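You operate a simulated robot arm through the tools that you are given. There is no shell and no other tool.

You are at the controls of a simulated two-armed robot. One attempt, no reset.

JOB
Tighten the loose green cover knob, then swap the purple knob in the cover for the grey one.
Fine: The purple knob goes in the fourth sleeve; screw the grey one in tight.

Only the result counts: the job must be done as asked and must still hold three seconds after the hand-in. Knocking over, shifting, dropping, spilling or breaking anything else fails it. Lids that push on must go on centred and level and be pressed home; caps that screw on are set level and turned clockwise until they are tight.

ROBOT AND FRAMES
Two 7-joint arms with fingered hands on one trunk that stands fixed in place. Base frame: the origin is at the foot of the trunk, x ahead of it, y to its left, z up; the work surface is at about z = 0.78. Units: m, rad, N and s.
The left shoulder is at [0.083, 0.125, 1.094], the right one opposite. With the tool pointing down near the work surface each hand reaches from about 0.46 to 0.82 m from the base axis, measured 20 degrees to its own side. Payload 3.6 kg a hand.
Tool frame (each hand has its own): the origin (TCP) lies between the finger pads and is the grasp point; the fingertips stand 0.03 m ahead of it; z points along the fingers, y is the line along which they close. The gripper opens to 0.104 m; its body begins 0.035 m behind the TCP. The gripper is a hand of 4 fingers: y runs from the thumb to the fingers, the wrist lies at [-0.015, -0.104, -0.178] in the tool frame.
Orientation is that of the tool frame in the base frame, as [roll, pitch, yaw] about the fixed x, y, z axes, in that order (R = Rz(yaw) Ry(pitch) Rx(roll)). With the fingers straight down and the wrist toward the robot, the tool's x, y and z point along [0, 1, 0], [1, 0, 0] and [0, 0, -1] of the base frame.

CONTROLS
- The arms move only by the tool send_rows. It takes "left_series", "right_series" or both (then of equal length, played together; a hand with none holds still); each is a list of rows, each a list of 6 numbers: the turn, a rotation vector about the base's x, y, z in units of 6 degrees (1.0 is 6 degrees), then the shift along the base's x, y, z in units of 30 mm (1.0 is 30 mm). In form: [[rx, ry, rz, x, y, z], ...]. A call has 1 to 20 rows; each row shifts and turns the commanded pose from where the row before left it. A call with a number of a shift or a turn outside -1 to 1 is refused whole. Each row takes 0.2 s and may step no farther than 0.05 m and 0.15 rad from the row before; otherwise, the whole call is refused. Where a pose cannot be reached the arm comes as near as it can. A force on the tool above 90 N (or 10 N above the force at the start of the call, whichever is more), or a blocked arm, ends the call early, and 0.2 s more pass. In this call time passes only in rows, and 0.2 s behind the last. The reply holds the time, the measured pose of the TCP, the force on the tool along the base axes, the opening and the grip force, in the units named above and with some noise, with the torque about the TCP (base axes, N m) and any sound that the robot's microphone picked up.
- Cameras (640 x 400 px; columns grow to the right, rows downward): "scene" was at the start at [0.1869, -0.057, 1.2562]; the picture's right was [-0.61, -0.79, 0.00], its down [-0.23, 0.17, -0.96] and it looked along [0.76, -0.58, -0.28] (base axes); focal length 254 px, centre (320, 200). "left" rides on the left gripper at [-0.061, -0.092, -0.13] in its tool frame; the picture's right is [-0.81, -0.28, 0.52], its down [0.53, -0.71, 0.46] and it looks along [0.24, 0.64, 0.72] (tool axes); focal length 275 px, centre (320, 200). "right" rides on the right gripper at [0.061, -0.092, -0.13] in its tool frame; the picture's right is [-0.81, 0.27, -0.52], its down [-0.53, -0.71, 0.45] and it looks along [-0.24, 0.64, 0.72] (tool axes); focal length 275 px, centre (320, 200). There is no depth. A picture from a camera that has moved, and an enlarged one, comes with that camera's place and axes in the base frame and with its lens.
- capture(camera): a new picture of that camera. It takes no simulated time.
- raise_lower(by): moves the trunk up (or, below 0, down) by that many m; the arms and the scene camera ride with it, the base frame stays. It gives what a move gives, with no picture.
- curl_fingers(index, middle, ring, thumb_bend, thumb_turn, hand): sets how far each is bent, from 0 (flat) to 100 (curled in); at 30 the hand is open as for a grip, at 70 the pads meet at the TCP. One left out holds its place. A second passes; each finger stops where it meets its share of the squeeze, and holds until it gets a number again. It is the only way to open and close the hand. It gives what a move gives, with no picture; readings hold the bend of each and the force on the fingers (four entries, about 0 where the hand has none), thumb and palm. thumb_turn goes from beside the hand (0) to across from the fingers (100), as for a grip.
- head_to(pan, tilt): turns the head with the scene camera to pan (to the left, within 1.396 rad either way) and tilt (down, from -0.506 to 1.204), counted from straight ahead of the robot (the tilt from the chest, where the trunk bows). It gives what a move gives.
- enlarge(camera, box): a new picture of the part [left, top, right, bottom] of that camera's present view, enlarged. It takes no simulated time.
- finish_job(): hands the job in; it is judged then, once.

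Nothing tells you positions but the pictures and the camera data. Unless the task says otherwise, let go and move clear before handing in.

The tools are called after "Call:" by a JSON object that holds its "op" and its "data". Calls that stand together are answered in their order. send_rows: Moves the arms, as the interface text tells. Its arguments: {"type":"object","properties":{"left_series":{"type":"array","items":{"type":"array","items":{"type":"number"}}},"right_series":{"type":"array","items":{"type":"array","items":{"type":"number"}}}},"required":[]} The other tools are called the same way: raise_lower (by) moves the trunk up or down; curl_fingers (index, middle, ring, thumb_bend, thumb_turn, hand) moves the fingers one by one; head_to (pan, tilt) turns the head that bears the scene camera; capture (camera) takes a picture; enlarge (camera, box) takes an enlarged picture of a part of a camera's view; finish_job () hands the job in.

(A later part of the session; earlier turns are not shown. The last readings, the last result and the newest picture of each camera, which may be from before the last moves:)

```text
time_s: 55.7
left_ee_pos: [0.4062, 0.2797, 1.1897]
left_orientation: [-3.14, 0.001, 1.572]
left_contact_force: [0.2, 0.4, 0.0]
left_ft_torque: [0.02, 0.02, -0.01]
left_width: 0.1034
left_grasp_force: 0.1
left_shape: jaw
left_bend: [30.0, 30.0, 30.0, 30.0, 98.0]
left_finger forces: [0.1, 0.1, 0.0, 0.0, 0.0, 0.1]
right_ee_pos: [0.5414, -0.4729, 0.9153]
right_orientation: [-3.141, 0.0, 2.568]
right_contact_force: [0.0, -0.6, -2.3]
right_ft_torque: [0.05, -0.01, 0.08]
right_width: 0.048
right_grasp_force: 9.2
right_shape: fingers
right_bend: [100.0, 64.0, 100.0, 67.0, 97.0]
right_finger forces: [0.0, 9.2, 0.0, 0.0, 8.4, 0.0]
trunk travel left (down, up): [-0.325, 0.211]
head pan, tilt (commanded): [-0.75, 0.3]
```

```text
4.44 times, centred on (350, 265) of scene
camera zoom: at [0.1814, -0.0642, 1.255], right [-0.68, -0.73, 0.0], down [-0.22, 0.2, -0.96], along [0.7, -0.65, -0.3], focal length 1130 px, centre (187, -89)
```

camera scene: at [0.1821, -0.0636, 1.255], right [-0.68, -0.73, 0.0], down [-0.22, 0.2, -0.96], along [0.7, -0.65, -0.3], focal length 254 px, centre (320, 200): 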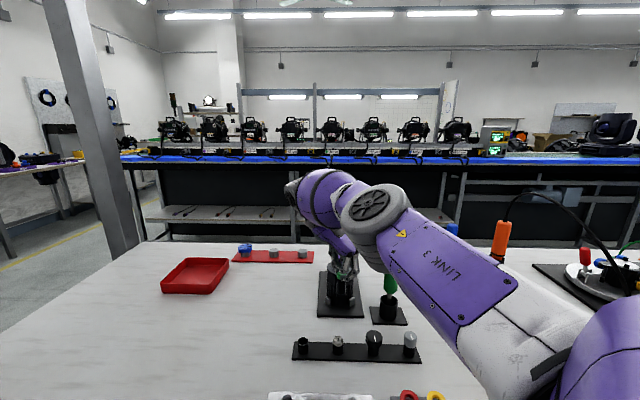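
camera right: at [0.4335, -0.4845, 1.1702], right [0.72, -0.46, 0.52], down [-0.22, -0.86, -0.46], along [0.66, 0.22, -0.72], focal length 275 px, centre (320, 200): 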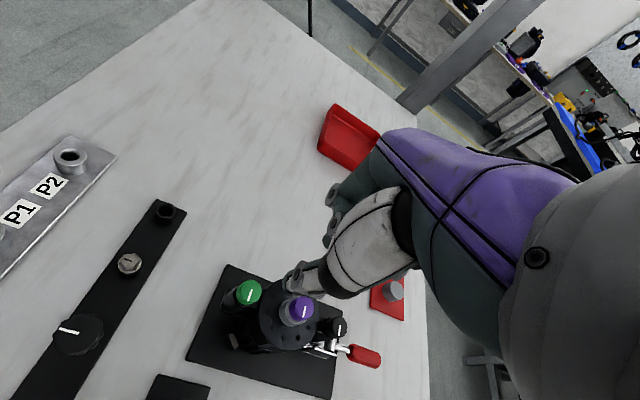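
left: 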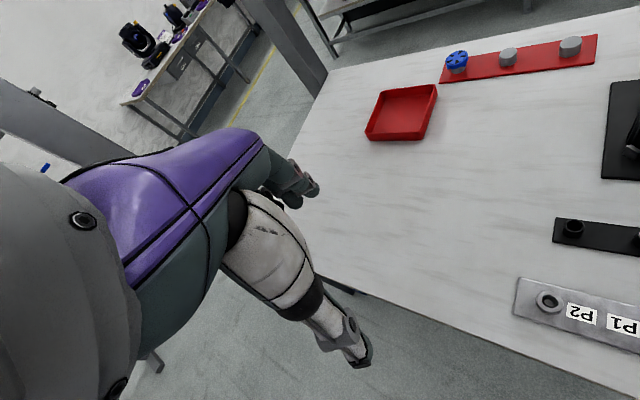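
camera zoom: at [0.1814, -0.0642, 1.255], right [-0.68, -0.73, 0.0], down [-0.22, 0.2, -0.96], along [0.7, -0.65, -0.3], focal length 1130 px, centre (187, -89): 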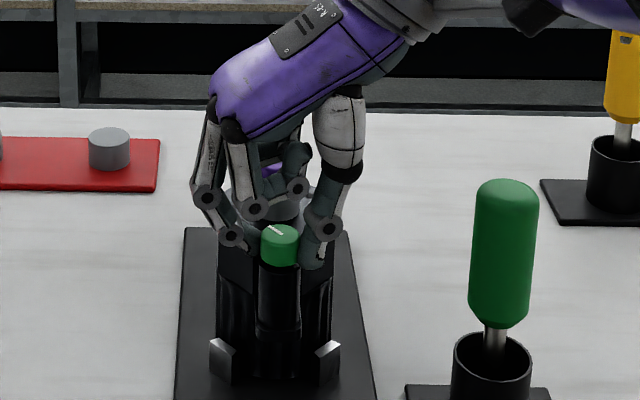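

The grip is now well centred, with near-zero net force. I'll turn clockwise again in steps.

Call:
{"op": "send_rows", "data": {"right_series": [[0, 0, -1, 0, 0, 0], [0, 0, -1, 0, 0, 0], [0, 0, -1, 0, 0, 0], [0, 0, -1, 0, 0, 0], [0, 0, -1, 0, 0, 0], [0, 0, -1, 0, 0, 0], [0, 0, -1, 0, 0, 0], [0, 0, -1, 0, 0, 0]]}}

Call:
{"op": "enlarge", "data": {"camera": "right", "box": [220, 200, 360, 320]}}

Call:
{"op": "enlarge", "data": {"camera": "scene", "box": [315, 220, 385, 310]}}

```text
time_s: 57.5
left_ee_pos: [0.407, 0.2822, 1.189]
left_orientation: [-3.139, 0.002, 1.573]
left_contact_force: [-0.6, -0.2, -0.8]
left_ft_torque: [0.03, 0.0, 0.0]
left_width: 0.1037
left_grasp_force: 0.0
left_shape: jaw
left_bend: [30.0, 30.0, 30.0, 30.0, 98.0]
left_finger forces: [0.0, 0.0, 0.1, 0.0, 0.0, 0.0]
right_ee_pos: [0.5423, -0.4684, 0.9162]
right_orientation: [3.139, -0.002, 1.728]
right_contact_force: [3.6, 25.2, -0.3]
right_ft_torque: [0.8, -0.28, 0.65]
right_width: 0.0474
right_grasp_force: 24.3
right_shape: fingers
right_bend: [100.0, 59.0, 100.0, 69.0, 96.0]
right_finger forces: [0.0, 40.7, 0.1, 0.0, 6.7, 0.0]
trunk travel left (down, up): [-0.325, 0.211]
head pan, tilt (commanded): [-0.75, 0.3]
```

```text
3.33 times, centred on (290, 260) of right
camera zoom: at [0.441, -0.4236, 1.0468], right [0.4, -0.76, 0.52], down [-0.62, -0.64, -0.46], along [0.68, -0.14, -0.72], focal length 918 px, centre (420, 0)
```

zoom: 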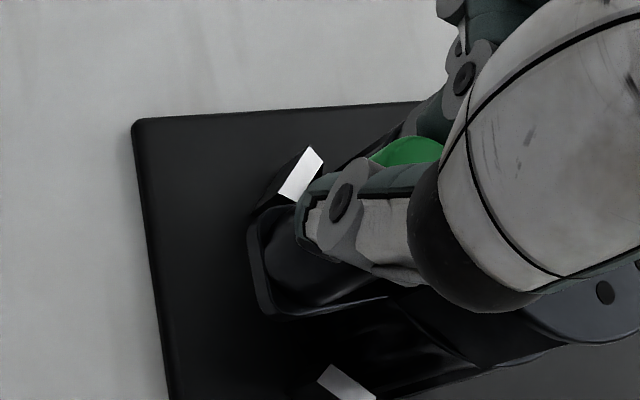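

```text
4.44 times, centred on (350, 265) of scene
camera zoom: at [0.1816, -0.0612, 1.2551], right [-0.68, -0.73, 0.0], down [-0.22, 0.2, -0.96], along [0.7, -0.65, -0.29], focal length 1130 px, centre (187, -89)
```

zoom: 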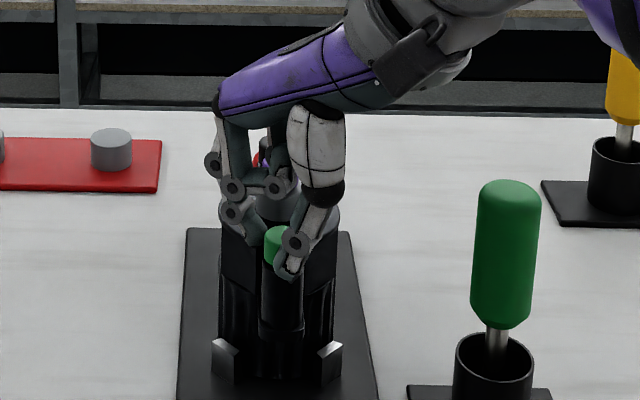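

Torque has risen sharply to 0.65 N·m, so the knob looks tight. I'll release, lift and check the pointer.

Call:
{"op": "send_rows", "data": {"right_series": [[0, 0, 0.4, 0, 0, 0]]}}

Call:
{"op": "curl_fingers", "data": {"hand": "right", "middle": 52, "thumb_bend": 52}}

Call:
{"op": "send_rows", "data": {"right_series": [[0, 0, 0, 0, 0, 0.5], [0, 0, 0, 0, 0, 1], [0, 0, 0, 0, 0, 1]]}}

Call:
{"op": "enlarge", "data": {"camera": "scene", "box": [315, 220, 385, 310]}}

Call:
{"op": "enlarge", "data": {"camera": "right", "box": [160, 200, 340, 360]}}

```text
time_s: 57.9
left_ee_pos: [0.4061, 0.2821, 1.1896]
left_orientation: [3.141, 0.002, 1.572]
left_contact_force: [-0.2, -0.5, -0.2]
left_ft_torque: [0.03, -0.01, 0.0]
left_width: 0.1039
left_grasp_force: 0.0
left_shape: jaw
left_bend: [30.0, 30.0, 30.0, 30.0, 98.0]
left_finger forces: [0.0, 0.1, 0.0, 0.0, 0.0, 0.0]
right_ee_pos: [0.5424, -0.4686, 0.9155]
right_orientation: [3.141, 0.0, 1.771]
right_contact_force: [2.5, 23.4, 0.1]
right_ft_torque: [0.65, -0.32, 0.52]
right_width: 0.0469
right_grasp_force: 21.6
right_shape: fingers
right_bend: [100.0, 59.0, 100.0, 69.0, 95.0]
right_finger forces: [0.0, 36.5, 0.1, 0.0, 7.1, 0.1]
trunk travel left (down, up): [-0.325, 0.211]
head pan, tilt (commanded): [-0.75, 0.3]
```

```text
time_s: 58.9
left_ee_pos: [0.4057, 0.2826, 1.1888]
left_orientation: [3.139, 0.001, 1.572]
left_contact_force: [0.8, -0.2, -1.1]
left_ft_torque: [0.0, 0.03, 0.0]
left_width: 0.1038
left_grasp_force: 0.1
left_shape: jaw
left_bend: [30.0, 30.0, 30.0, 30.0, 98.0]
left_finger forces: [0.0, 0.0, 0.1, 0.0, 0.1, 0.0]
right_ee_pos: [0.5402, -0.4711, 0.916]
right_orientation: [3.141, 0.003, 1.77]
right_contact_force: [-9.3, 16.7, 3.3]
right_ft_torque: [0.51, 0.24, 0.41]
right_width: 0.0544
right_grasp_force: 12.7
right_shape: fingers
right_bend: [100.0, 56.0, 100.0, 52.0, 97.0]
right_finger forces: [0.0, 24.9, 0.1, 0.0, 0.1, 0.0]
trunk travel left (down, up): [-0.325, 0.211]
head pan, tilt (commanded): [-0.75, 0.3]
```

```text
time_s: 59.7
left_ee_pos: [0.4062, 0.2803, 1.19]
left_orientation: [-3.141, 0.001, 1.574]
left_contact_force: [0.9, 0.1, -0.1]
left_ft_torque: [0.01, 0.01, 0.0]
left_width: 0.104
left_grasp_force: 0.0
left_shape: jaw
left_bend: [30.0, 30.0, 30.0, 30.0, 98.0]
left_finger forces: [0.1, 0.0, 0.0, 0.1, 0.0, 0.1]
right_ee_pos: [0.5422, -0.4718, 0.9904]
right_orientation: [3.139, 0.002, 1.771]
right_contact_force: [0.0, 0.9, -0.6]
right_ft_torque: [-0.04, -0.02, -0.01]
right_width: 0.0545
right_grasp_force: 0.0
right_shape: fingers
right_bend: [100.0, 52.0, 100.0, 52.0, 97.0]
right_finger forces: [0.0, 0.0, 0.0, 0.0, 0.0, 0.0]
trunk travel left (down, up): [-0.325, 0.211]
head pan, tilt (commanded): [-0.75, 0.3]
```

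```text
4.44 times, centred on (350, 265) of scene
camera zoom: at [0.1809, -0.0636, 1.2551], right [-0.68, -0.73, 0.0], down [-0.22, 0.2, -0.96], along [0.7, -0.65, -0.3], focal length 1130 px, centre (187, -89)
```

zoom: 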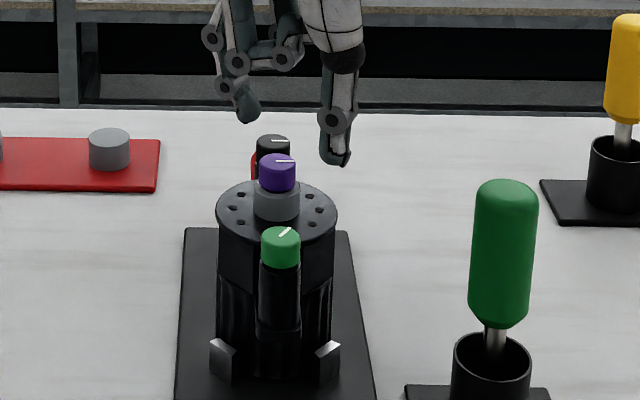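

```text
2.50 times, centred on (250, 280) of right
camera zoom: at [0.4387, -0.4314, 1.1204], right [0.43, -0.74, 0.52], down [-0.59, -0.66, -0.46], along [0.68, -0.11, -0.72], focal length 688 px, centre (495, 0)
```

zoom: 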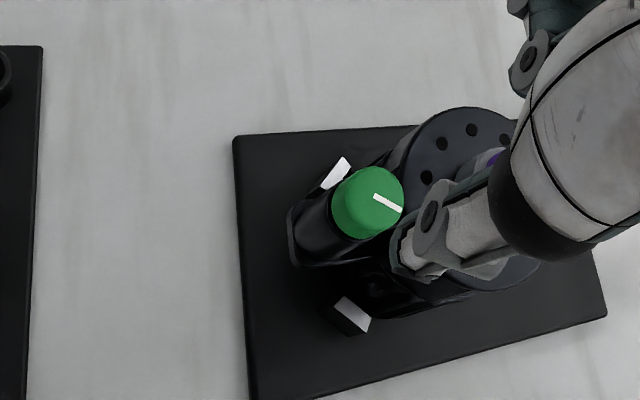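

The pointer is now at about 304° of total clockwise turn, more than the hand turned in this stroke, so the finger may have been pushing off-centre. I'll check the knob's seating closely.

Call:
{"op": "enlarge", "data": {"camera": "scene", "box": [325, 240, 365, 300]}}

Call:
{"op": "enlarge", "data": {"camera": "right", "box": [230, 235, 330, 335]}}

```text
6.67 times, centred on (345, 270) of scene
camera zoom: at [0.1809, -0.0636, 1.2551], right [-0.68, -0.73, 0.0], down [-0.22, 0.2, -0.96], along [0.7, -0.65, -0.3], focal length 1694 px, centre (153, -267)
```

zoom: 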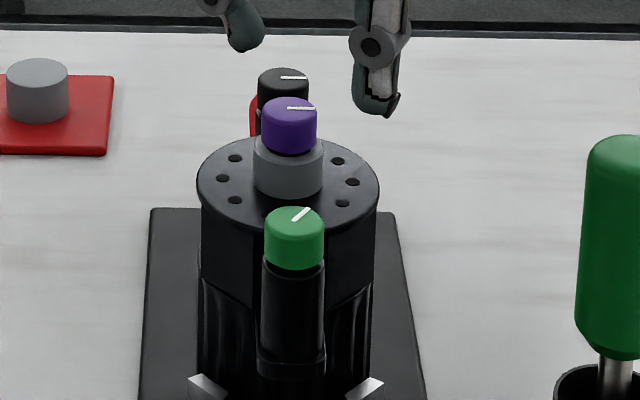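

```text
4.00 times, centred on (280, 285) of right
camera zoom: at [0.4387, -0.4314, 1.1204], right [0.43, -0.74, 0.52], down [-0.59, -0.66, -0.46], along [0.68, -0.11, -0.72], focal length 1101 px, centre (480, -140)
```

zoom: 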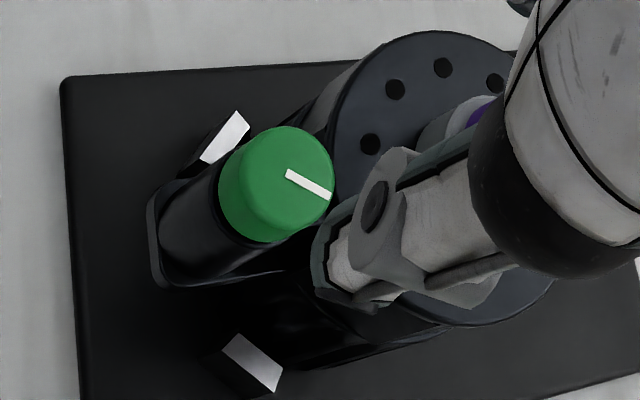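

The green knob now looks flush on its pillar and level with the black one. I'll regrip and turn in small steps with torque checks to confirm it is tight.

Call:
{"op": "send_rows", "data": {"right_series": [[0, 0, 1, 0, 0, 0], [0, 0, 1, 0, 0, 0], [0, 0, 1, 0, 0, 0], [0, 0, 1, 0, 0, 0], [0, 0, 1, 0, 0, 0], [0, 0, 1, 0, 0, 0], [0, 0, 1, 0, 0, 0], [0, 0, 1, 0, 0, 0]]}}

Call:
{"op": "send_rows", "data": {"right_series": [[0, 0, 0, 0, 0, -0.8], [0, 0, 0, 0, 0, -0.8], [0, 0, 0, 0, 0, -0.8]]}}

Call:
{"op": "enlarge", "data": {"camera": "scene", "box": [315, 220, 385, 310]}}

```text
time_s: 61.5
left_ee_pos: [0.4045, 0.2803, 1.1892]
left_orientation: [-3.141, -0.002, 1.573]
left_contact_force: [0.0, 0.6, 0.1]
left_ft_torque: [0.03, 0.01, 0.0]
left_width: 0.1037
left_grasp_force: 0.0
left_shape: jaw
left_bend: [30.0, 30.0, 30.0, 30.0, 98.0]
left_finger forces: [0.0, 0.1, 0.1, 0.0, 0.0, 0.0]
right_ee_pos: [0.5412, -0.4718, 0.9895]
right_orientation: [3.14, 0.0, 2.61]
right_contact_force: [0.7, 0.1, -0.1]
right_ft_torque: [-0.02, 0.02, 0.02]
right_width: 0.0543
right_grasp_force: 0.1
right_shape: fingers
right_bend: [100.0, 52.0, 100.0, 52.0, 97.0]
right_finger forces: [0.0, 0.0, 0.0, 0.1, 0.0, 0.0]
trunk travel left (down, up): [-0.325, 0.211]
head pan, tilt (commanded): [-0.75, 0.3]
```

```text
time_s: 62.3
left_ee_pos: [0.4067, 0.2803, 1.1895]
left_orientation: [-3.141, 0.0, 1.572]
left_contact_force: [-0.4, -0.4, 0.3]
left_ft_torque: [0.0, 0.0, -0.03]
left_width: 0.1039
left_grasp_force: 0.1
left_shape: jaw
left_bend: [30.0, 30.0, 30.0, 30.0, 98.0]
left_finger forces: [0.1, 0.0, 0.1, 0.0, 0.0, 0.1]
right_ee_pos: [0.5416, -0.4718, 0.919]
right_orientation: [3.14, -0.001, 2.61]
right_contact_force: [0.2, 0.5, 0.2]
right_ft_torque: [-0.02, -0.02, 0.02]
right_width: 0.0544
right_grasp_force: 0.0
right_shape: fingers
right_bend: [100.0, 52.0, 100.0, 52.0, 97.0]
right_finger forces: [0.0, 0.0, 0.0, 0.0, 0.1, 0.0]
trunk travel left (down, up): [-0.325, 0.211]
head pan, tilt (commanded): [-0.75, 0.3]
```

```text
4.44 times, centred on (350, 265) of scene
camera zoom: at [0.1813, -0.0641, 1.255], right [-0.68, -0.73, 0.0], down [-0.22, 0.2, -0.96], along [0.7, -0.65, -0.3], focal length 1130 px, centre (187, -89)
```

zoom: 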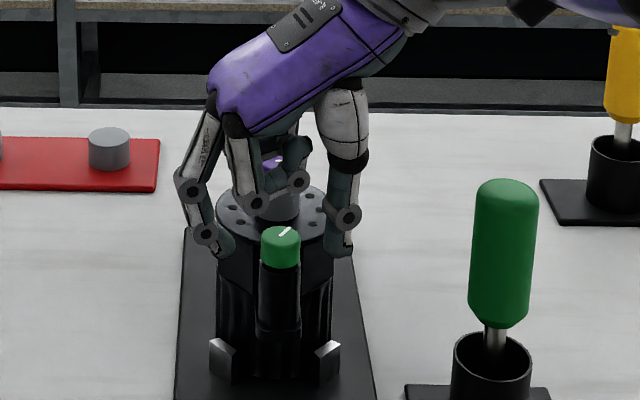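

Call:
{"op": "send_rows", "data": {"right_series": [[0, 0, 0, 0, -0.02, -0.08]]}}

Call:
{"op": "curl_fingers", "data": {"hand": "right", "middle": 75, "thumb_bend": 75}}

Call:
{"op": "send_rows", "data": {"right_series": [[0, 0, -1, 0, 0, 0], [0, 0, -1, 0, 0, 0]]}}

Call:
{"op": "enlarge", "data": {"camera": "scene", "box": [325, 240, 365, 300]}}

Call:
{"op": "enlarge", "data": {"camera": "right", "box": [220, 200, 360, 320]}}

```text
time_s: 62.7
left_ee_pos: [0.4069, 0.2792, 1.1903]
left_orientation: [3.141, 0.0, 1.571]
left_contact_force: [0.3, 0.0, 0.4]
left_ft_torque: [-0.01, 0.01, 0.01]
left_width: 0.1037
left_grasp_force: 0.1
left_shape: jaw
left_bend: [30.0, 30.0, 30.0, 30.0, 98.0]
left_finger forces: [0.0, 0.1, 0.1, 0.1, 0.0, 0.1]
right_ee_pos: [0.542, -0.4723, 0.9158]
right_orientation: [3.141, 0.001, 2.609]
right_contact_force: [-0.2, 0.7, -0.6]
right_ft_torque: [-0.01, -0.02, 0.0]
right_width: 0.0544
right_grasp_force: 0.0
right_shape: fingers
right_bend: [100.0, 52.0, 100.0, 52.0, 97.0]
right_finger forces: [0.0, 0.0, 0.0, 0.0, 0.0, 0.0]
trunk travel left (down, up): [-0.325, 0.211]
head pan, tilt (commanded): [-0.75, 0.3]
```

```text
time_s: 63.7
left_ee_pos: [0.4072, 0.2808, 1.1905]
left_orientation: [3.14, 0.0, 1.572]
left_contact_force: [-0.4, 0.9, -0.2]
left_ft_torque: [0.01, 0.0, 0.04]
left_width: 0.1036
left_grasp_force: 0.1
left_shape: jaw
left_bend: [30.0, 30.0, 30.0, 30.0, 98.0]
left_finger forces: [0.1, 0.0, 0.1, 0.0, 0.0, 0.1]
right_ee_pos: [0.5409, -0.472, 0.9156]
right_orientation: [3.141, 0.0, 2.608]
right_contact_force: [0.6, 0.4, -1.8]
right_ft_torque: [0.02, -0.02, 0.07]
right_width: 0.048
right_grasp_force: 7.8
right_shape: fingers
right_bend: [100.0, 64.0, 100.0, 67.0, 97.0]
right_finger forces: [0.0, 8.9, 0.1, 0.1, 8.1, 0.1]
trunk travel left (down, up): [-0.325, 0.211]
head pan, tilt (commanded): [-0.75, 0.3]
```

```text
time_s: 64.3
left_ee_pos: [0.4062, 0.2785, 1.1905]
left_orientation: [-3.14, -0.001, 1.572]
left_contact_force: [0.5, 0.6, -0.3]
left_ft_torque: [0.03, 0.03, -0.01]
left_width: 0.1039
left_grasp_force: 0.1
left_shape: jaw
left_bend: [30.0, 30.0, 30.0, 30.0, 98.0]
left_finger forces: [0.1, 0.1, 0.0, 0.1, 0.0, 0.0]
right_ee_pos: [0.5414, -0.4725, 0.9154]
right_orientation: [3.138, 0.003, 2.396]
right_contact_force: [2.4, -4.3, -0.1]
right_ft_torque: [-0.08, -0.06, 0.05]
right_width: 0.0474
right_grasp_force: 8.8
right_shape: fingers
right_bend: [100.0, 72.0, 100.0, 68.0, 96.0]
right_finger forces: [0.0, 8.9, 0.1, 0.0, 8.2, 0.0]
trunk travel left (down, up): [-0.325, 0.211]
head pan, tilt (commanded): [-0.75, 0.3]
```

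```text
6.67 times, centred on (345, 270) of scene
camera zoom: at [0.1813, -0.0645, 1.255], right [-0.68, -0.73, 0.0], down [-0.22, 0.2, -0.96], along [0.7, -0.65, -0.3], focal length 1694 px, centre (153, -267)
```

zoom: 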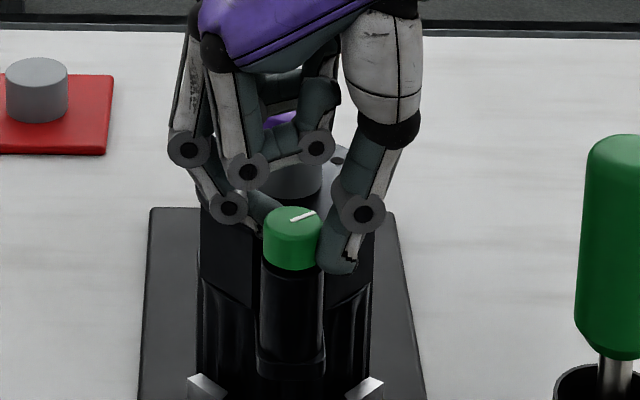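

```text
3.33 times, centred on (290, 260) of right
camera zoom: at [0.4334, -0.5006, 1.0453], right [0.78, -0.35, 0.52], down [-0.09, -0.89, -0.46], along [0.62, 0.31, -0.72], focal length 918 px, centre (420, 0)
```

zoom: 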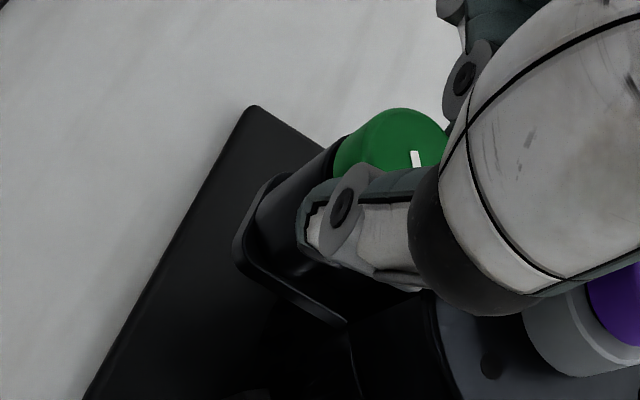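

The knob still turns freely with low torque, so it is not tight yet. I'll keep turning in steps.

Call:
{"op": "send_rows", "data": {"right_series": [[0, 0, -1, 0, 0, 0], [0, 0, -1, 0, 0, 0], [0, 0, -1, 0, 0, 0]]}}

Call:
{"op": "enlarge", "data": {"camera": "scene", "box": [325, 240, 365, 300]}}

Call:
{"op": "enlarge", "data": {"camera": "right", "box": [220, 200, 360, 320]}}

```text
time_s: 65.1
left_ee_pos: [0.4067, 0.2793, 1.1896]
left_orientation: [3.141, -0.001, 1.573]
left_contact_force: [-0.1, 0.6, -1.0]
left_ft_torque: [0.01, -0.01, 0.0]
left_width: 0.1037
left_grasp_force: 0.1
left_shape: jaw
left_bend: [30.0, 30.0, 30.0, 30.0, 98.0]
left_finger forces: [0.1, 0.0, 0.0, 0.0, 0.0, 0.0]
right_ee_pos: [0.5407, -0.473, 0.9138]
right_orientation: [-3.141, 0.0, 2.083]
right_contact_force: [-0.8, -3.5, -1.2]
right_ft_torque: [-0.08, 0.05, 0.03]
right_width: 0.0474
right_grasp_force: 8.4
right_shape: fingers
right_bend: [100.0, 72.0, 100.0, 68.0, 96.0]
right_finger forces: [0.1, 7.9, 0.0, 0.0, 8.8, 0.0]
trunk travel left (down, up): [-0.325, 0.211]
head pan, tilt (commanded): [-0.75, 0.3]
```

```text
6.67 times, centred on (345, 270) of scene
camera zoom: at [0.1811, -0.0645, 1.255], right [-0.68, -0.73, 0.0], down [-0.22, 0.2, -0.96], along [0.7, -0.65, -0.3], focal length 1694 px, centre (153, -267)
```

zoom: 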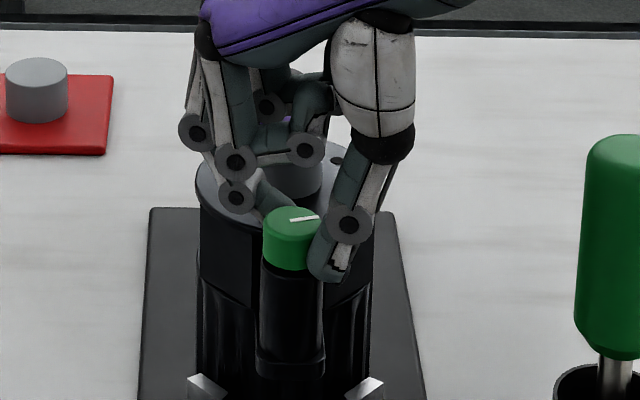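

```text
3.33 times, centred on (290, 260) of right
camera zoom: at [0.4303, -0.4662, 1.0452], right [0.64, -0.57, 0.52], down [-0.36, -0.81, -0.46], along [0.68, 0.1, -0.72], focal length 918 px, centre (420, 0)
```

zoom: 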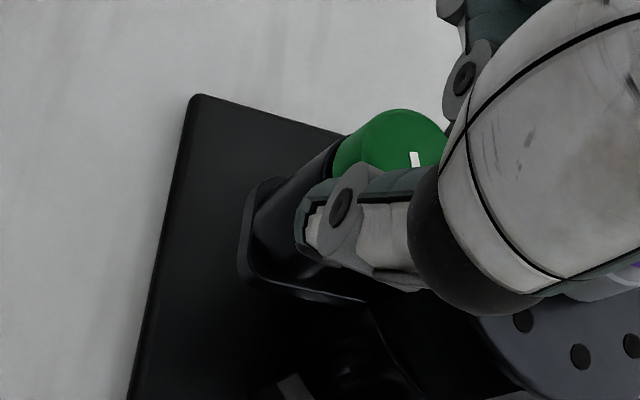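

Call:
{"op": "send_rows", "data": {"right_series": [[0, 0, -1, 0, 0, 0], [0, 0, -1, 0, 0, 0], [0, 0, -1, 0, 0, 0]]}}

Call:
{"op": "enlarge", "data": {"camera": "right", "box": [220, 200, 360, 320]}}

Call:
{"op": "enlarge", "data": {"camera": "scene", "box": [325, 240, 365, 300]}}

```text
time_s: 65.9
left_ee_pos: [0.4061, 0.2785, 1.1889]
left_orientation: [-3.14, -0.001, 1.573]
left_contact_force: [-0.3, -0.3, 1.2]
left_ft_torque: [-0.02, 0.01, 0.02]
left_width: 0.1038
left_grasp_force: 0.1
left_shape: jaw
left_bend: [30.0, 30.0, 30.0, 30.0, 98.0]
left_finger forces: [0.0, 0.0, 0.0, 0.0, 0.0, 0.0]
right_ee_pos: [0.5404, -0.4728, 0.9154]
right_orientation: [-3.14, -0.001, 1.771]
right_contact_force: [-2.9, -3.3, -0.8]
right_ft_torque: [-0.07, 0.08, 0.07]
right_width: 0.0477
right_grasp_force: 9.0
right_shape: fingers
right_bend: [100.0, 72.0, 100.0, 68.0, 96.0]
right_finger forces: [0.0, 7.4, 0.1, 0.0, 9.3, 0.1]
trunk travel left (down, up): [-0.325, 0.211]
head pan, tilt (commanded): [-0.75, 0.3]
```

```text
3.33 times, centred on (290, 260) of right
camera zoom: at [0.438, -0.4324, 1.0452], right [0.43, -0.74, 0.52], down [-0.59, -0.66, -0.46], along [0.68, -0.11, -0.72], focal length 918 px, centre (420, 0)
```

zoom: 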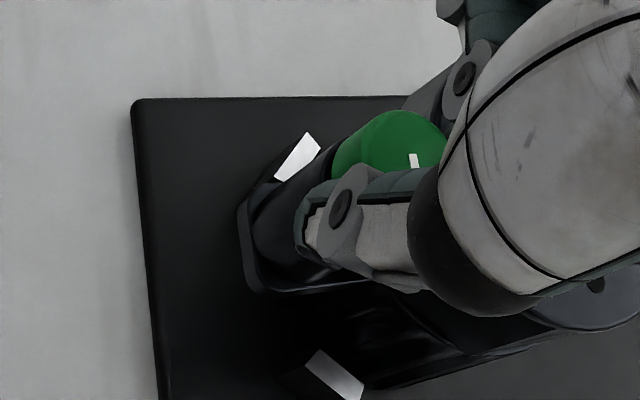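

```text
6.67 times, centred on (345, 270) of scene
camera zoom: at [0.181, -0.0644, 1.255], right [-0.68, -0.73, 0.0], down [-0.22, 0.2, -0.96], along [0.7, -0.65, -0.3], focal length 1694 px, centre (153, -267)
```

zoom: 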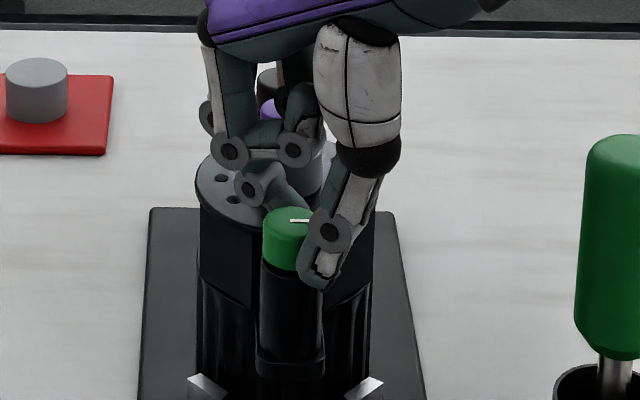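

Call:
{"op": "send_rows", "data": {"right_series": [[0, 0, -1, 0, 0, 0], [0, 0, -1, 0, 0, 0], [0, 0, -1, 0, 0, 0], [0, 0, -1, 0, 0, 0]]}}

Call:
{"op": "enlarge", "data": {"camera": "right", "box": [220, 200, 360, 320]}}

Call:
{"op": "send_rows", "data": {"right_series": [[0, 0, -1, 0, 0, 0], [0, 0, -1, 0, 0, 0], [0, 0, -1, 0, 0, 0], [0, 0, -1, 0, 0, 0]]}}

Call:
{"op": "enlarge", "data": {"camera": "right", "box": [220, 200, 360, 320]}}

```text
time_s: 66.9
left_ee_pos: [0.4055, 0.2794, 1.1901]
left_orientation: [3.141, 0.002, 1.572]
left_contact_force: [0.5, 0.4, 0.0]
left_ft_torque: [0.05, 0.01, 0.03]
left_width: 0.1038
left_grasp_force: 0.0
left_shape: jaw
left_bend: [30.0, 30.0, 30.0, 30.0, 98.0]
left_finger forces: [0.1, 0.0, 0.0, 0.0, 0.0, 0.1]
right_ee_pos: [0.5412, -0.4728, 0.915]
right_orientation: [3.141, 0.002, 1.352]
right_contact_force: [-6.3, -4.8, -0.2]
right_ft_torque: [-0.09, 0.11, 0.12]
right_width: 0.0481
right_grasp_force: 8.7
right_shape: fingers
right_bend: [100.0, 72.0, 100.0, 67.0, 98.0]
right_finger forces: [0.1, 6.0, 0.0, 0.0, 10.7, 0.0]
trunk travel left (down, up): [-0.325, 0.211]
head pan, tilt (commanded): [-0.75, 0.3]
```

```text
3.33 times, centred on (290, 260) of right
camera zoom: at [0.464, -0.3942, 1.0457], right [0.09, -0.85, 0.52], down [-0.81, -0.36, -0.46], along [0.58, -0.38, -0.72], focal length 918 px, centre (420, 0)
```

zoom: 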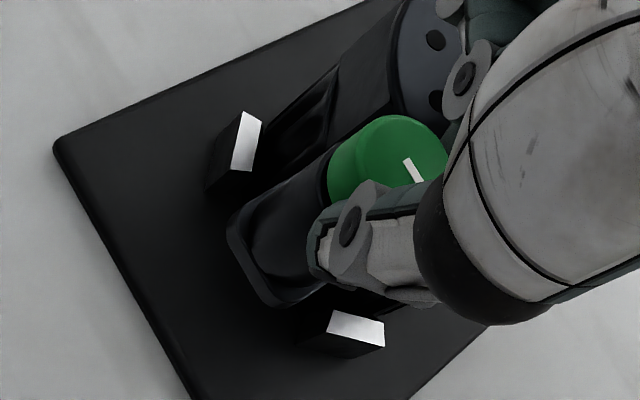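

```text
time_s: 67.9
left_ee_pos: [0.4046, 0.2808, 1.1905]
left_orientation: [3.14, 0.0, 1.571]
left_contact_force: [0.6, 0.4, -0.1]
left_ft_torque: [-0.06, -0.04, -0.01]
left_width: 0.1035
left_grasp_force: 0.1
left_shape: jaw
left_bend: [30.0, 30.0, 30.0, 30.0, 98.0]
left_finger forces: [0.0, 0.1, 0.0, 0.0, 0.0, 0.0]
right_ee_pos: [0.5392, -0.4725, 0.9159]
right_orientation: [-3.141, 0.002, 0.931]
right_contact_force: [-9.3, -5.9, 0.6]
right_ft_torque: [-0.09, 0.23, 0.14]
right_width: 0.0482
right_grasp_force: 9.9
right_shape: fingers
right_bend: [100.0, 72.0, 100.0, 66.0, 99.0]
right_finger forces: [0.1, 7.2, 0.1, 0.1, 12.0, 0.0]
trunk travel left (down, up): [-0.325, 0.211]
head pan, tilt (commanded): [-0.75, 0.3]
```

```text
3.33 times, centred on (290, 260) of right
camera zoom: at [0.5021, -0.3701, 1.0453], right [-0.26, -0.81, 0.52], down [-0.89, 0.0, -0.46], along [0.37, -0.58, -0.72], focal length 918 px, centre (420, 0)
```

zoom: 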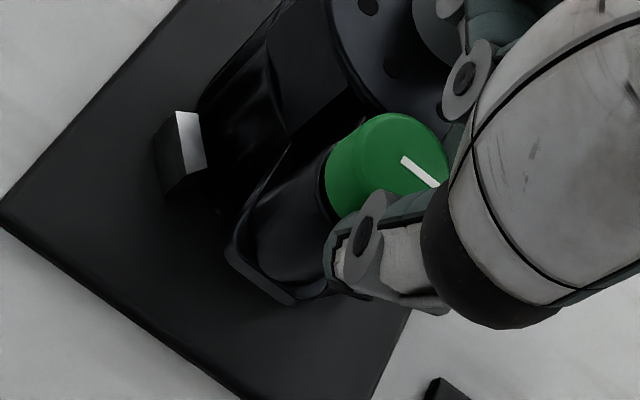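

The pointer has stopped at about -134°, one full turn from the start and in line with the other knobs, and the fingers are now slipping at 0.14 N·m. The green knob is seated against its stop, so I'll release and check.

Call:
{"op": "curl_fingers", "data": {"hand": "right", "middle": 54, "thumb_bend": 54}}

Call:
{"op": "send_rows", "data": {"right_series": [[0, 0, 0, 0, 0, 0.5], [0, 0, 0, 0, 0, 1], [0, 0, 0, 0, 0, 1], [0, 0, 0, 0, 0, 1]]}}

Call:
{"op": "enlarge", "data": {"camera": "scene", "box": [325, 240, 365, 300]}}

Call:
{"op": "enlarge", "data": {"camera": "right", "box": [190, 210, 350, 330]}}

```text
time_s: 68.9
left_ee_pos: [0.4042, 0.2808, 1.19]
left_orientation: [3.141, 0.001, 1.573]
left_contact_force: [0.2, -0.6, 0.6]
left_ft_torque: [-0.01, 0.01, 0.01]
left_width: 0.1037
left_grasp_force: 0.1
left_shape: jaw
left_bend: [30.0, 30.0, 30.0, 30.0, 98.0]
left_finger forces: [0.0, 0.0, 0.0, 0.0, 0.0, 0.0]
right_ee_pos: [0.5403, -0.4711, 0.9169]
right_orientation: [3.137, 0.0, 0.934]
right_contact_force: [-11.2, 7.7, 6.7]
right_ft_torque: [-0.19, -0.16, -0.13]
right_width: 0.0532
right_grasp_force: 7.7
right_shape: fingers
right_bend: [100.0, 62.0, 100.0, 54.0, 98.0]
right_finger forces: [0.0, 14.6, 0.1, 0.0, 0.0, 0.0]
trunk travel left (down, up): [-0.325, 0.211]
head pan, tilt (commanded): [-0.75, 0.3]
```

```text
time_s: 69.9
left_ee_pos: [0.4065, 0.2805, 1.1912]
left_orientation: [3.142, 0.002, 1.572]
left_contact_force: [-0.2, -0.4, 0.1]
left_ft_torque: [-0.02, -0.01, -0.01]
left_width: 0.1036
left_grasp_force: 0.1
left_shape: jaw
left_bend: [30.0, 30.0, 30.0, 30.0, 98.0]
left_finger forces: [0.1, 0.0, 0.1, 0.0, 0.0, 0.0]
right_ee_pos: [0.5406, -0.4724, 1.0214]
right_orientation: [3.14, 0.002, 0.935]
right_contact_force: [-0.1, 0.6, 0.0]
right_ft_torque: [0.0, 0.02, 0.01]
right_width: 0.053
right_grasp_force: 0.1
right_shape: fingers
right_bend: [100.0, 54.0, 100.0, 54.0, 98.0]
right_finger forces: [0.0, 0.0, 0.1, 0.0, 0.0, 0.0]
trunk travel left (down, up): [-0.325, 0.211]
head pan, tilt (commanded): [-0.75, 0.3]
```

```text
6.67 times, centred on (345, 270) of scene
camera zoom: at [0.1808, -0.0636, 1.2551], right [-0.68, -0.73, 0.0], down [-0.22, 0.2, -0.96], along [0.7, -0.65, -0.3], focal length 1694 px, centre (153, -267)
```

zoom: 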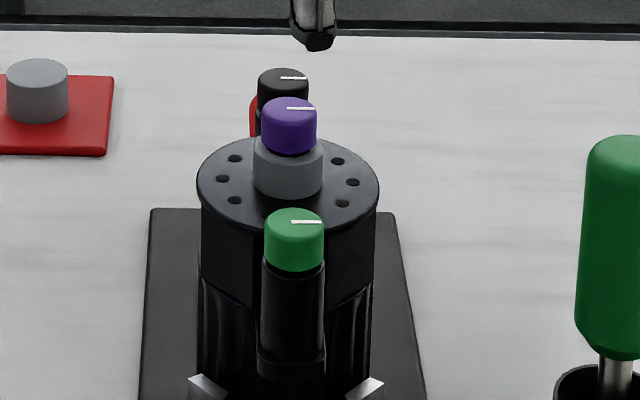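

```text
3.33 times, centred on (270, 270) of right
camera zoom: at [0.5026, -0.3697, 1.1512], right [-0.26, -0.81, 0.52], down [-0.89, 0.0, -0.46], along [0.37, -0.58, -0.72], focal length 918 px, centre (487, -33)
```

zoom: 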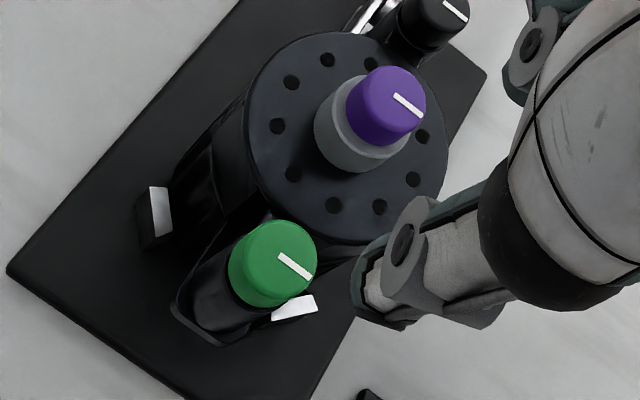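

All three pointers are now parallel, but the green one may be a few degrees short after my release. I'll give it one more firm clockwise nip from yaw 147°, where the fingers open clear of everything.

Call:
{"op": "send_rows", "data": {"right_series": [[0, 0, 1, 0, 0, 0], [0, 0, 1, 0, 0, 0], [0, 0, 1, 0, 0, 0], [0, 0, 1, 0, 0, 0], [0, 0, 1, 0, 0, 0], [0, 0, 1, 0, 0, 0], [0, 0, 1, 0, 0, 0], [0, 0, 1, 0, 0, 0], [0, 0, 1, 0, 0, 0], [0, 0, 1, 0, 0, 0], [0, 0, 1, 0, 0, 0], [0, 0, 1, 0, 0, 0], [0, 0, 1, 0, 0, 0], [0, 0, 1, 0, 0, 0], [0, 0, 1, 0, 0, 0], [0, 0, 1, 0, 0, 0]]}}

Call:
{"op": "curl_fingers", "data": {"hand": "right", "middle": 51, "thumb_bend": 51}}

Call:
{"op": "send_rows", "data": {"right_series": [[0, 0, 0, 0.01, 0, -0.9], [0, 0, 0, 0, 0, -0.9], [0, 0, 0, 0, 0, -0.9], [0, 0, 0, 0, 0, -0.84]]}}

Call:
{"op": "curl_fingers", "data": {"hand": "right", "middle": 80, "thumb_bend": 80}}

Call:
{"op": "enlarge", "data": {"camera": "scene", "box": [325, 240, 365, 300]}}

```text
time_s: 73.3
left_ee_pos: [0.4055, 0.2802, 1.19]
left_orientation: [-3.141, 0.002, 1.573]
left_contact_force: [-0.6, 0.5, -0.6]
left_ft_torque: [0.02, 0.01, -0.01]
left_width: 0.1033
left_grasp_force: 0.1
left_shape: jaw
left_bend: [30.0, 30.0, 30.0, 30.0, 98.0]
left_finger forces: [0.0, 0.0, 0.0, 0.1, 0.0, 0.0]
right_ee_pos: [0.5429, -0.4717, 1.0206]
right_orientation: [3.14, 0.002, 2.611]
right_contact_force: [-0.1, 0.2, -0.9]
right_ft_torque: [0.0, -0.01, 0.01]
right_width: 0.0537
right_grasp_force: 0.1
right_shape: fingers
right_bend: [100.0, 54.0, 100.0, 54.0, 98.0]
right_finger forces: [0.1, 0.1, 0.1, 0.0, 0.0, 0.1]
trunk travel left (down, up): [-0.325, 0.211]
head pan, tilt (commanded): [-0.75, 0.3]
```

```text
time_s: 74.3
left_ee_pos: [0.4061, 0.2801, 1.19]
left_orientation: [3.141, 0.001, 1.572]
left_contact_force: [-0.2, -0.5, -0.1]
left_ft_torque: [-0.04, 0.0, 0.02]
left_width: 0.1039
left_grasp_force: 0.1
left_shape: jaw
left_bend: [30.0, 30.0, 30.0, 30.0, 98.0]
left_finger forces: [0.0, 0.0, 0.0, 0.0, 0.0, 0.0]
right_ee_pos: [0.5413, -0.4729, 1.0202]
right_orientation: [3.14, 0.0, 2.608]
right_contact_force: [0.1, -0.8, -0.3]
right_ft_torque: [0.0, -0.04, -0.01]
right_width: 0.0548
right_grasp_force: 0.0
right_shape: fingers
right_bend: [100.0, 51.0, 100.0, 51.0, 98.0]
right_finger forces: [0.1, 0.0, 0.0, 0.0, 0.0, 0.0]
trunk travel left (down, up): [-0.325, 0.211]
head pan, tilt (commanded): [-0.75, 0.3]
```

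```text
time_s: 75.3
left_ee_pos: [0.4066, 0.2791, 1.1896]
left_orientation: [-3.14, 0.0, 1.572]
left_contact_force: [0.1, -0.4, -0.2]
left_ft_torque: [0.02, 0.03, 0.0]
left_width: 0.1037
left_grasp_force: 0.1
left_shape: jaw
left_bend: [30.0, 30.0, 30.0, 30.0, 98.0]
left_finger forces: [0.0, 0.0, 0.0, 0.0, 0.0, 0.0]
right_ee_pos: [0.5413, -0.4728, 0.9134]
right_orientation: [3.139, 0.001, 2.61]
right_contact_force: [0.1, 0.2, 0.4]
right_ft_torque: [0.02, 0.0, 0.0]
right_width: 0.0548
right_grasp_force: 0.1
right_shape: fingers
right_bend: [100.0, 51.0, 100.0, 51.0, 98.0]
right_finger forces: [0.0, 0.2, 0.0, 0.0, 0.0, 0.0]
trunk travel left (down, up): [-0.325, 0.211]
head pan, tilt (commanded): [-0.75, 0.3]
```

```text
time_s: 76.3
left_ee_pos: [0.4062, 0.281, 1.1905]
left_orientation: [3.142, 0.001, 1.573]
left_contact_force: [-0.3, 0.6, 0.5]
left_ft_torque: [0.0, 0.02, 0.02]
left_width: 0.1037
left_grasp_force: 0.0
left_shape: jaw
left_bend: [30.0, 30.0, 30.0, 30.0, 98.0]
left_finger forces: [0.0, 0.1, 0.0, 0.1, 0.0, 0.0]
right_ee_pos: [0.5419, -0.4727, 0.915]
right_orientation: [3.141, 0.0, 2.608]
right_contact_force: [1.0, -2.6, 0.4]
right_ft_torque: [0.02, -0.08, 0.15]
right_width: 0.0468
right_grasp_force: 12.7
right_shape: fingers
right_bend: [100.0, 64.0, 100.0, 68.0, 97.0]
right_finger forces: [0.0, 13.0, 0.0, 0.0, 11.8, 0.0]
trunk travel left (down, up): [-0.325, 0.211]
head pan, tilt (commanded): [-0.75, 0.3]
```

```text
6.67 times, centred on (345, 270) of scene
camera zoom: at [0.1812, -0.0643, 1.255], right [-0.68, -0.73, 0.0], down [-0.22, 0.2, -0.96], along [0.7, -0.65, -0.3], focal length 1694 px, centre (153, -267)
```

zoom: 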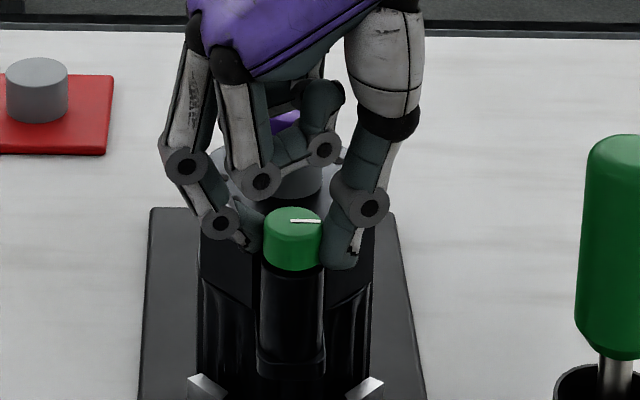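

Commanding a deeper curl gives more grip (13 N at 80), so I'll squeeze harder and apply a firm clockwise turn.

Call:
{"op": "curl_fingers", "data": {"hand": "right", "middle": 95, "thumb_bend": 95}}

Call:
{"op": "send_rows", "data": {"right_series": [[0, 0, -1, 0, 0, 0], [0, 0, -1, 0, 0, 0], [0, 0, -1, 0, 0, 0]]}}

Call:
{"op": "enlarge", "data": {"camera": "scene", "box": [325, 240, 365, 300]}}

```text
time_s: 77.3
left_ee_pos: [0.4063, 0.2766, 1.1903]
left_orientation: [-3.14, -0.001, 1.573]
left_contact_force: [-0.3, -0.3, 0.9]
left_ft_torque: [-0.03, 0.01, 0.0]
left_width: 0.1037
left_grasp_force: 0.0
left_shape: jaw
left_bend: [30.0, 30.0, 30.0, 30.0, 98.0]
left_finger forces: [0.0, 0.0, 0.1, 0.0, 0.0, 0.0]
right_ee_pos: [0.5398, -0.4761, 0.9119]
right_orientation: [-3.14, -0.004, 2.608]
right_contact_force: [-8.2, -19.0, -6.5]
right_ft_torque: [-0.41, 0.1, 0.25]
right_width: 0.044
right_grasp_force: 18.3
right_shape: fingers
right_bend: [100.0, 57.0, 100.0, 74.0, 96.0]
right_finger forces: [0.0, 9.7, 0.1, 0.1, 26.5, 0.0]
trunk travel left (down, up): [-0.325, 0.211]
head pan, tilt (commanded): [-0.75, 0.3]
```

```text
time_s: 78.1
left_ee_pos: [0.4047, 0.2774, 1.1913]
left_orientation: [3.141, -0.002, 1.573]
left_contact_force: [-0.8, 0.3, -1.2]
left_ft_torque: [0.0, -0.01, 0.03]
left_width: 0.1036
left_grasp_force: 0.1
left_shape: jaw
left_bend: [30.0, 30.0, 30.0, 30.0, 98.0]
left_finger forces: [0.0, 0.0, 0.1, 0.1, 0.0, 0.0]
right_ee_pos: [0.5393, -0.4746, 0.9135]
right_orientation: [3.14, -0.001, 2.295]
right_contact_force: [-17.2, -12.8, -4.7]
right_ft_torque: [-0.15, 0.17, 0.49]
right_width: 0.0449
right_grasp_force: 20.3
right_shape: fingers
right_bend: [100.0, 56.0, 100.0, 73.0, 97.0]
right_finger forces: [0.0, 12.4, 0.0, 0.0, 27.8, 0.0]
trunk travel left (down, up): [-0.325, 0.211]
head pan, tilt (commanded): [-0.75, 0.3]
```

```text
6.67 times, centred on (345, 270) of scene
camera zoom: at [0.1797, -0.066, 1.2551], right [-0.68, -0.73, 0.0], down [-0.22, 0.2, -0.96], along [0.7, -0.65, -0.3], focal length 1694 px, centre (153, -267)
```

zoom: 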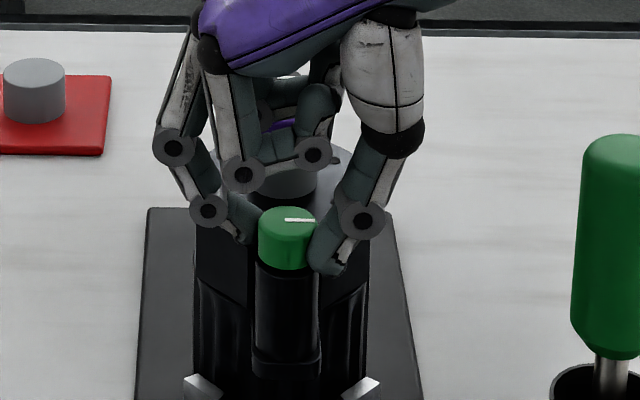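

The knob holds still under nearly 0.5 N·m, so green is tight. I'll ease the squeeze, release and lift.

Call:
{"op": "curl_fingers", "data": {"hand": "right", "middle": 66, "thumb_bend": 68}}

Call:
{"op": "curl_fingers", "data": {"hand": "right", "middle": 51, "thumb_bend": 51}}

Call:
{"op": "send_rows", "data": {"right_series": [[0, 0, 0, 0, 0, 0.4], [0, 0, 0, 0, 0, 1], [0, 0, 0, 0, 0, 1], [0, 0, 0, 0, 0, 1]]}}

Call:
{"op": "enlarge", "data": {"camera": "scene", "box": [325, 240, 365, 300]}}

Call:
{"op": "enlarge", "data": {"camera": "right", "box": [190, 210, 350, 380]}}

```text
time_s: 79.1
left_ee_pos: [0.4059, 0.2804, 1.1899]
left_orientation: [3.14, 0.001, 1.572]
left_contact_force: [-0.3, 0.6, -0.1]
left_ft_torque: [0.0, 0.02, 0.01]
left_width: 0.1036
left_grasp_force: 0.1
left_shape: jaw
left_bend: [30.0, 30.0, 30.0, 30.0, 98.0]
left_finger forces: [0.0, 0.1, 0.0, 0.0, 0.0, 0.1]
right_ee_pos: [0.5421, -0.4713, 0.9152]
right_orientation: [3.139, 0.001, 2.296]
right_contact_force: [-0.2, -0.7, 6.8]
right_ft_torque: [0.01, -0.06, 0.03]
right_width: 0.0488
right_grasp_force: 4.0
right_shape: fingers
right_bend: [100.0, 65.0, 100.0, 65.0, 97.0]
right_finger forces: [0.0, 6.2, 0.1, 0.0, 2.8, 0.0]
trunk travel left (down, up): [-0.325, 0.211]
head pan, tilt (commanded): [-0.75, 0.3]
```

```text
time_s: 80.1
left_ee_pos: [0.4061, 0.2806, 1.1912]
left_orientation: [3.14, 0.001, 1.573]
left_contact_force: [0.1, -0.4, -0.2]
left_ft_torque: [-0.03, -0.01, -0.04]
left_width: 0.1036
left_grasp_force: 0.1
left_shape: jaw
left_bend: [30.0, 30.0, 30.0, 30.0, 98.0]
left_finger forces: [0.0, 0.1, 0.1, 0.0, 0.0, 0.0]
right_ee_pos: [0.5422, -0.4725, 0.9155]
right_orientation: [3.138, 0.0, 2.295]
right_contact_force: [-0.4, -0.1, 0.6]
right_ft_torque: [0.03, -0.03, -0.03]
right_width: 0.0545
right_grasp_force: 0.1
right_shape: fingers
right_bend: [100.0, 51.0, 100.0, 51.0, 97.0]
right_finger forces: [0.0, 0.0, 0.0, 0.0, 0.0, 0.0]
trunk travel left (down, up): [-0.325, 0.211]
head pan, tilt (commanded): [-0.75, 0.3]
```

```text
time_s: 81.1
left_ee_pos: [0.4059, 0.2798, 1.1905]
left_orientation: [3.14, 0.0, 1.572]
left_contact_force: [0.0, 0.2, 0.6]
left_ft_torque: [-0.01, 0.03, 0.02]
left_width: 0.1037
left_grasp_force: 0.0
left_shape: jaw
left_bend: [30.0, 30.0, 30.0, 30.0, 98.0]
left_finger forces: [0.0, 0.1, 0.0, 0.0, 0.1, 0.0]
right_ee_pos: [0.541, -0.4721, 1.0162]
right_orientation: [3.14, 0.001, 2.293]
right_contact_force: [0.6, -0.9, -0.3]
right_ft_torque: [-0.01, 0.0, -0.01]
right_width: 0.0545
right_grasp_force: 0.0
right_shape: fingers
right_bend: [100.0, 51.0, 100.0, 51.0, 97.0]
right_finger forces: [0.0, 0.0, 0.0, 0.0, 0.1, 0.0]
trunk travel left (down, up): [-0.325, 0.211]
head pan, tilt (commanded): [-0.75, 0.3]
```

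```text
6.67 times, centred on (345, 270) of scene
camera zoom: at [0.1809, -0.0636, 1.2551], right [-0.68, -0.73, 0.0], down [-0.22, 0.2, -0.96], along [0.7, -0.65, -0.3], focal length 1694 px, centre (153, -267)
```

zoom: 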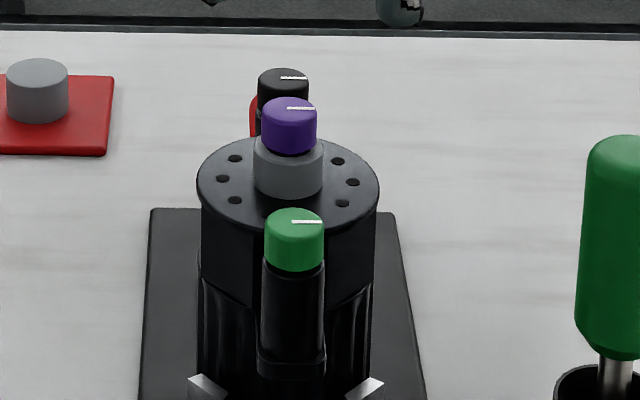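

```text
2.35 times, centred on (270, 295) of right
camera zoom: at [0.4306, -0.4881, 1.1467], right [0.74, -0.43, 0.52], down [-0.18, -0.87, -0.46], along [0.65, 0.24, -0.72], focal length 648 px, centre (438, -24)
```

zoom: 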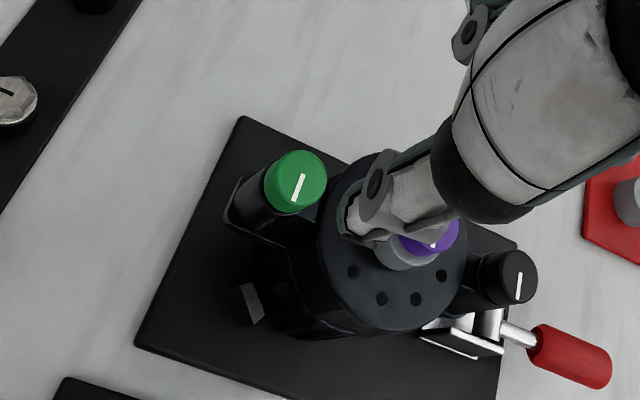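

Green is tight and aligned with the others. Next is the purple knob at about (0.579, -0.510). I'll move above it and swing the yaw to the low end so I can unscrew counter-clockwise with a full stroke.

Call:
{"op": "send_rows", "data": {"right_series": [[0, 0, -1, 0.64, -0.64, 0], [0, 0, -1, 0.64, -0.64, 0], [0, 0, -1, 0, 0, 0], [0, 0, -1, 0, 0, 0], [0, 0, -1, 0, 0, 0], [0, 0, -1, 0, 0, 0], [0, 0, -1, 0, 0, 0], [0, 0, -1, 0, 0, 0], [0, 0, -1, 0, 0, 0], [0, 0, -1, 0, 0, 0], [0, 0, -1, 0, 0, 0], [0, 0, -1, 0, 0, 0], [0, 0, -1, 0, 0, 0], [0, 0, -1, 0, 0, 0], [0, 0, -1, 0, 0, 0], [0, 0, -1, 0, 0, 0], [0, 0, -1, 0, 0, 0], [0, 0, -1, 0, 0, 0], [0, 0, -1, 0, 0, 0], [0, 0, -1, 0, 0, 0]]}}

Call:
{"op": "send_rows", "data": {"right_series": [[0, 0, -1, 0, 0, 0], [0, 0, -1, 0, 0, 0], [0, 0, -1, 0, 0, 0], [0, 0, -1, 0, 0, 0], [0, 0, -1, 0, 0, 0], [0, 0, -1, 0, 0, 0], [0, 0, -1, 0, 0, 0], [0, 0, -1, 0, 0, 0], [0, 0, -1, 0, 0, 0]]}}

Call:
{"op": "enlarge", "data": {"camera": "right", "box": [160, 200, 360, 360]}}

Call:
{"op": "capture", "data": {"camera": "scene"}}

```text
time_s: 85.3
left_ee_pos: [0.4067, 0.2794, 1.1896]
left_orientation: [3.141, 0.001, 1.573]
left_contact_force: [0.0, -0.5, -0.5]
left_ft_torque: [-0.01, 0.0, 0.04]
left_width: 0.1036
left_grasp_force: 0.1
left_shape: jaw
left_bend: [30.0, 30.0, 30.0, 30.0, 98.0]
left_finger forces: [0.0, 0.0, 0.0, 0.0, 0.0, 0.1]
right_ee_pos: [0.5797, -0.51, 1.0164]
right_orientation: [3.141, 0.0, 0.196]
right_contact_force: [0.3, 0.2, -0.6]
right_ft_torque: [0.0, -0.02, 0.01]
right_width: 0.0548
right_grasp_force: 0.1
right_shape: fingers
right_bend: [100.0, 51.0, 100.0, 51.0, 97.0]
right_finger forces: [0.0, 0.0, 0.0, 0.0, 0.0, 0.0]
trunk travel left (down, up): [-0.325, 0.211]
head pan, tilt (commanded): [-0.75, 0.3]
```

```text
time_s: 87.3
left_ee_pos: [0.4063, 0.2802, 1.1904]
left_orientation: [3.141, -0.001, 1.574]
left_contact_force: [-1.1, 0.2, -0.3]
left_ft_torque: [0.01, 0.02, 0.0]
left_width: 0.1038
left_grasp_force: 0.1
left_shape: jaw
left_bend: [30.0, 30.0, 30.0, 30.0, 98.0]
left_finger forces: [0.0, 0.0, 0.0, 0.1, 0.0, 0.0]
right_ee_pos: [0.5712, -0.5128, 1.0132]
right_orientation: [3.14, 0.002, -0.694]
right_contact_force: [0.4, -0.1, 0.2]
right_ft_torque: [-0.07, -0.03, 0.02]
right_width: 0.0548
right_grasp_force: 0.1
right_shape: fingers
right_bend: [100.0, 51.0, 100.0, 51.0, 97.0]
right_finger forces: [0.0, 0.0, 0.1, 0.1, 0.1, 0.0]
right hand out of reach, approached as far as the arm can: row 8, 9
trunk travel left (down, up): [-0.325, 0.211]
head pan, tilt (commanded): [-0.75, 0.3]
```

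```text
2.50 times, centred on (260, 280) of right
camera zoom: at [0.676, -0.4837, 1.1444], right [-0.8, 0.31, 0.52], down [0.05, 0.89, -0.46], along [-0.6, -0.34, -0.72], focal length 688 px, centre (470, 0)
```

zoom: 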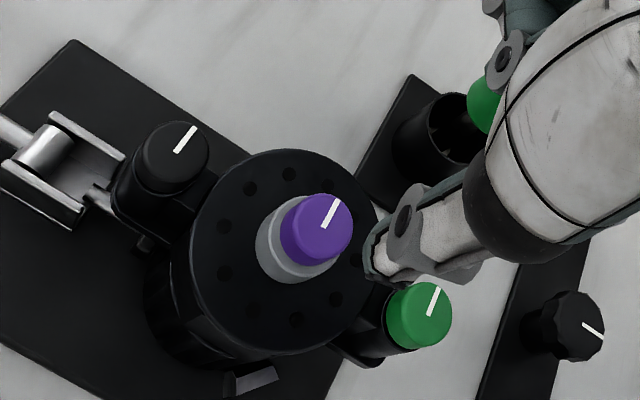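

```text
taken
camera scene: at [0.1809, -0.0639, 1.2551], right [-0.68, -0.73, 0.0], down [-0.22, 0.2, -0.96], along [0.7, -0.65, -0.3], focal length 254 px, centre (320, 200)
```

scene: 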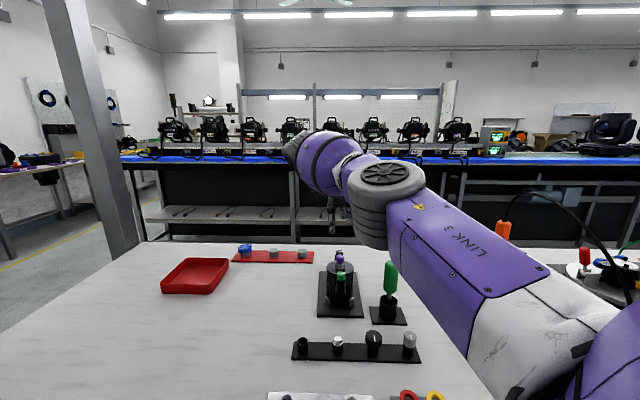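

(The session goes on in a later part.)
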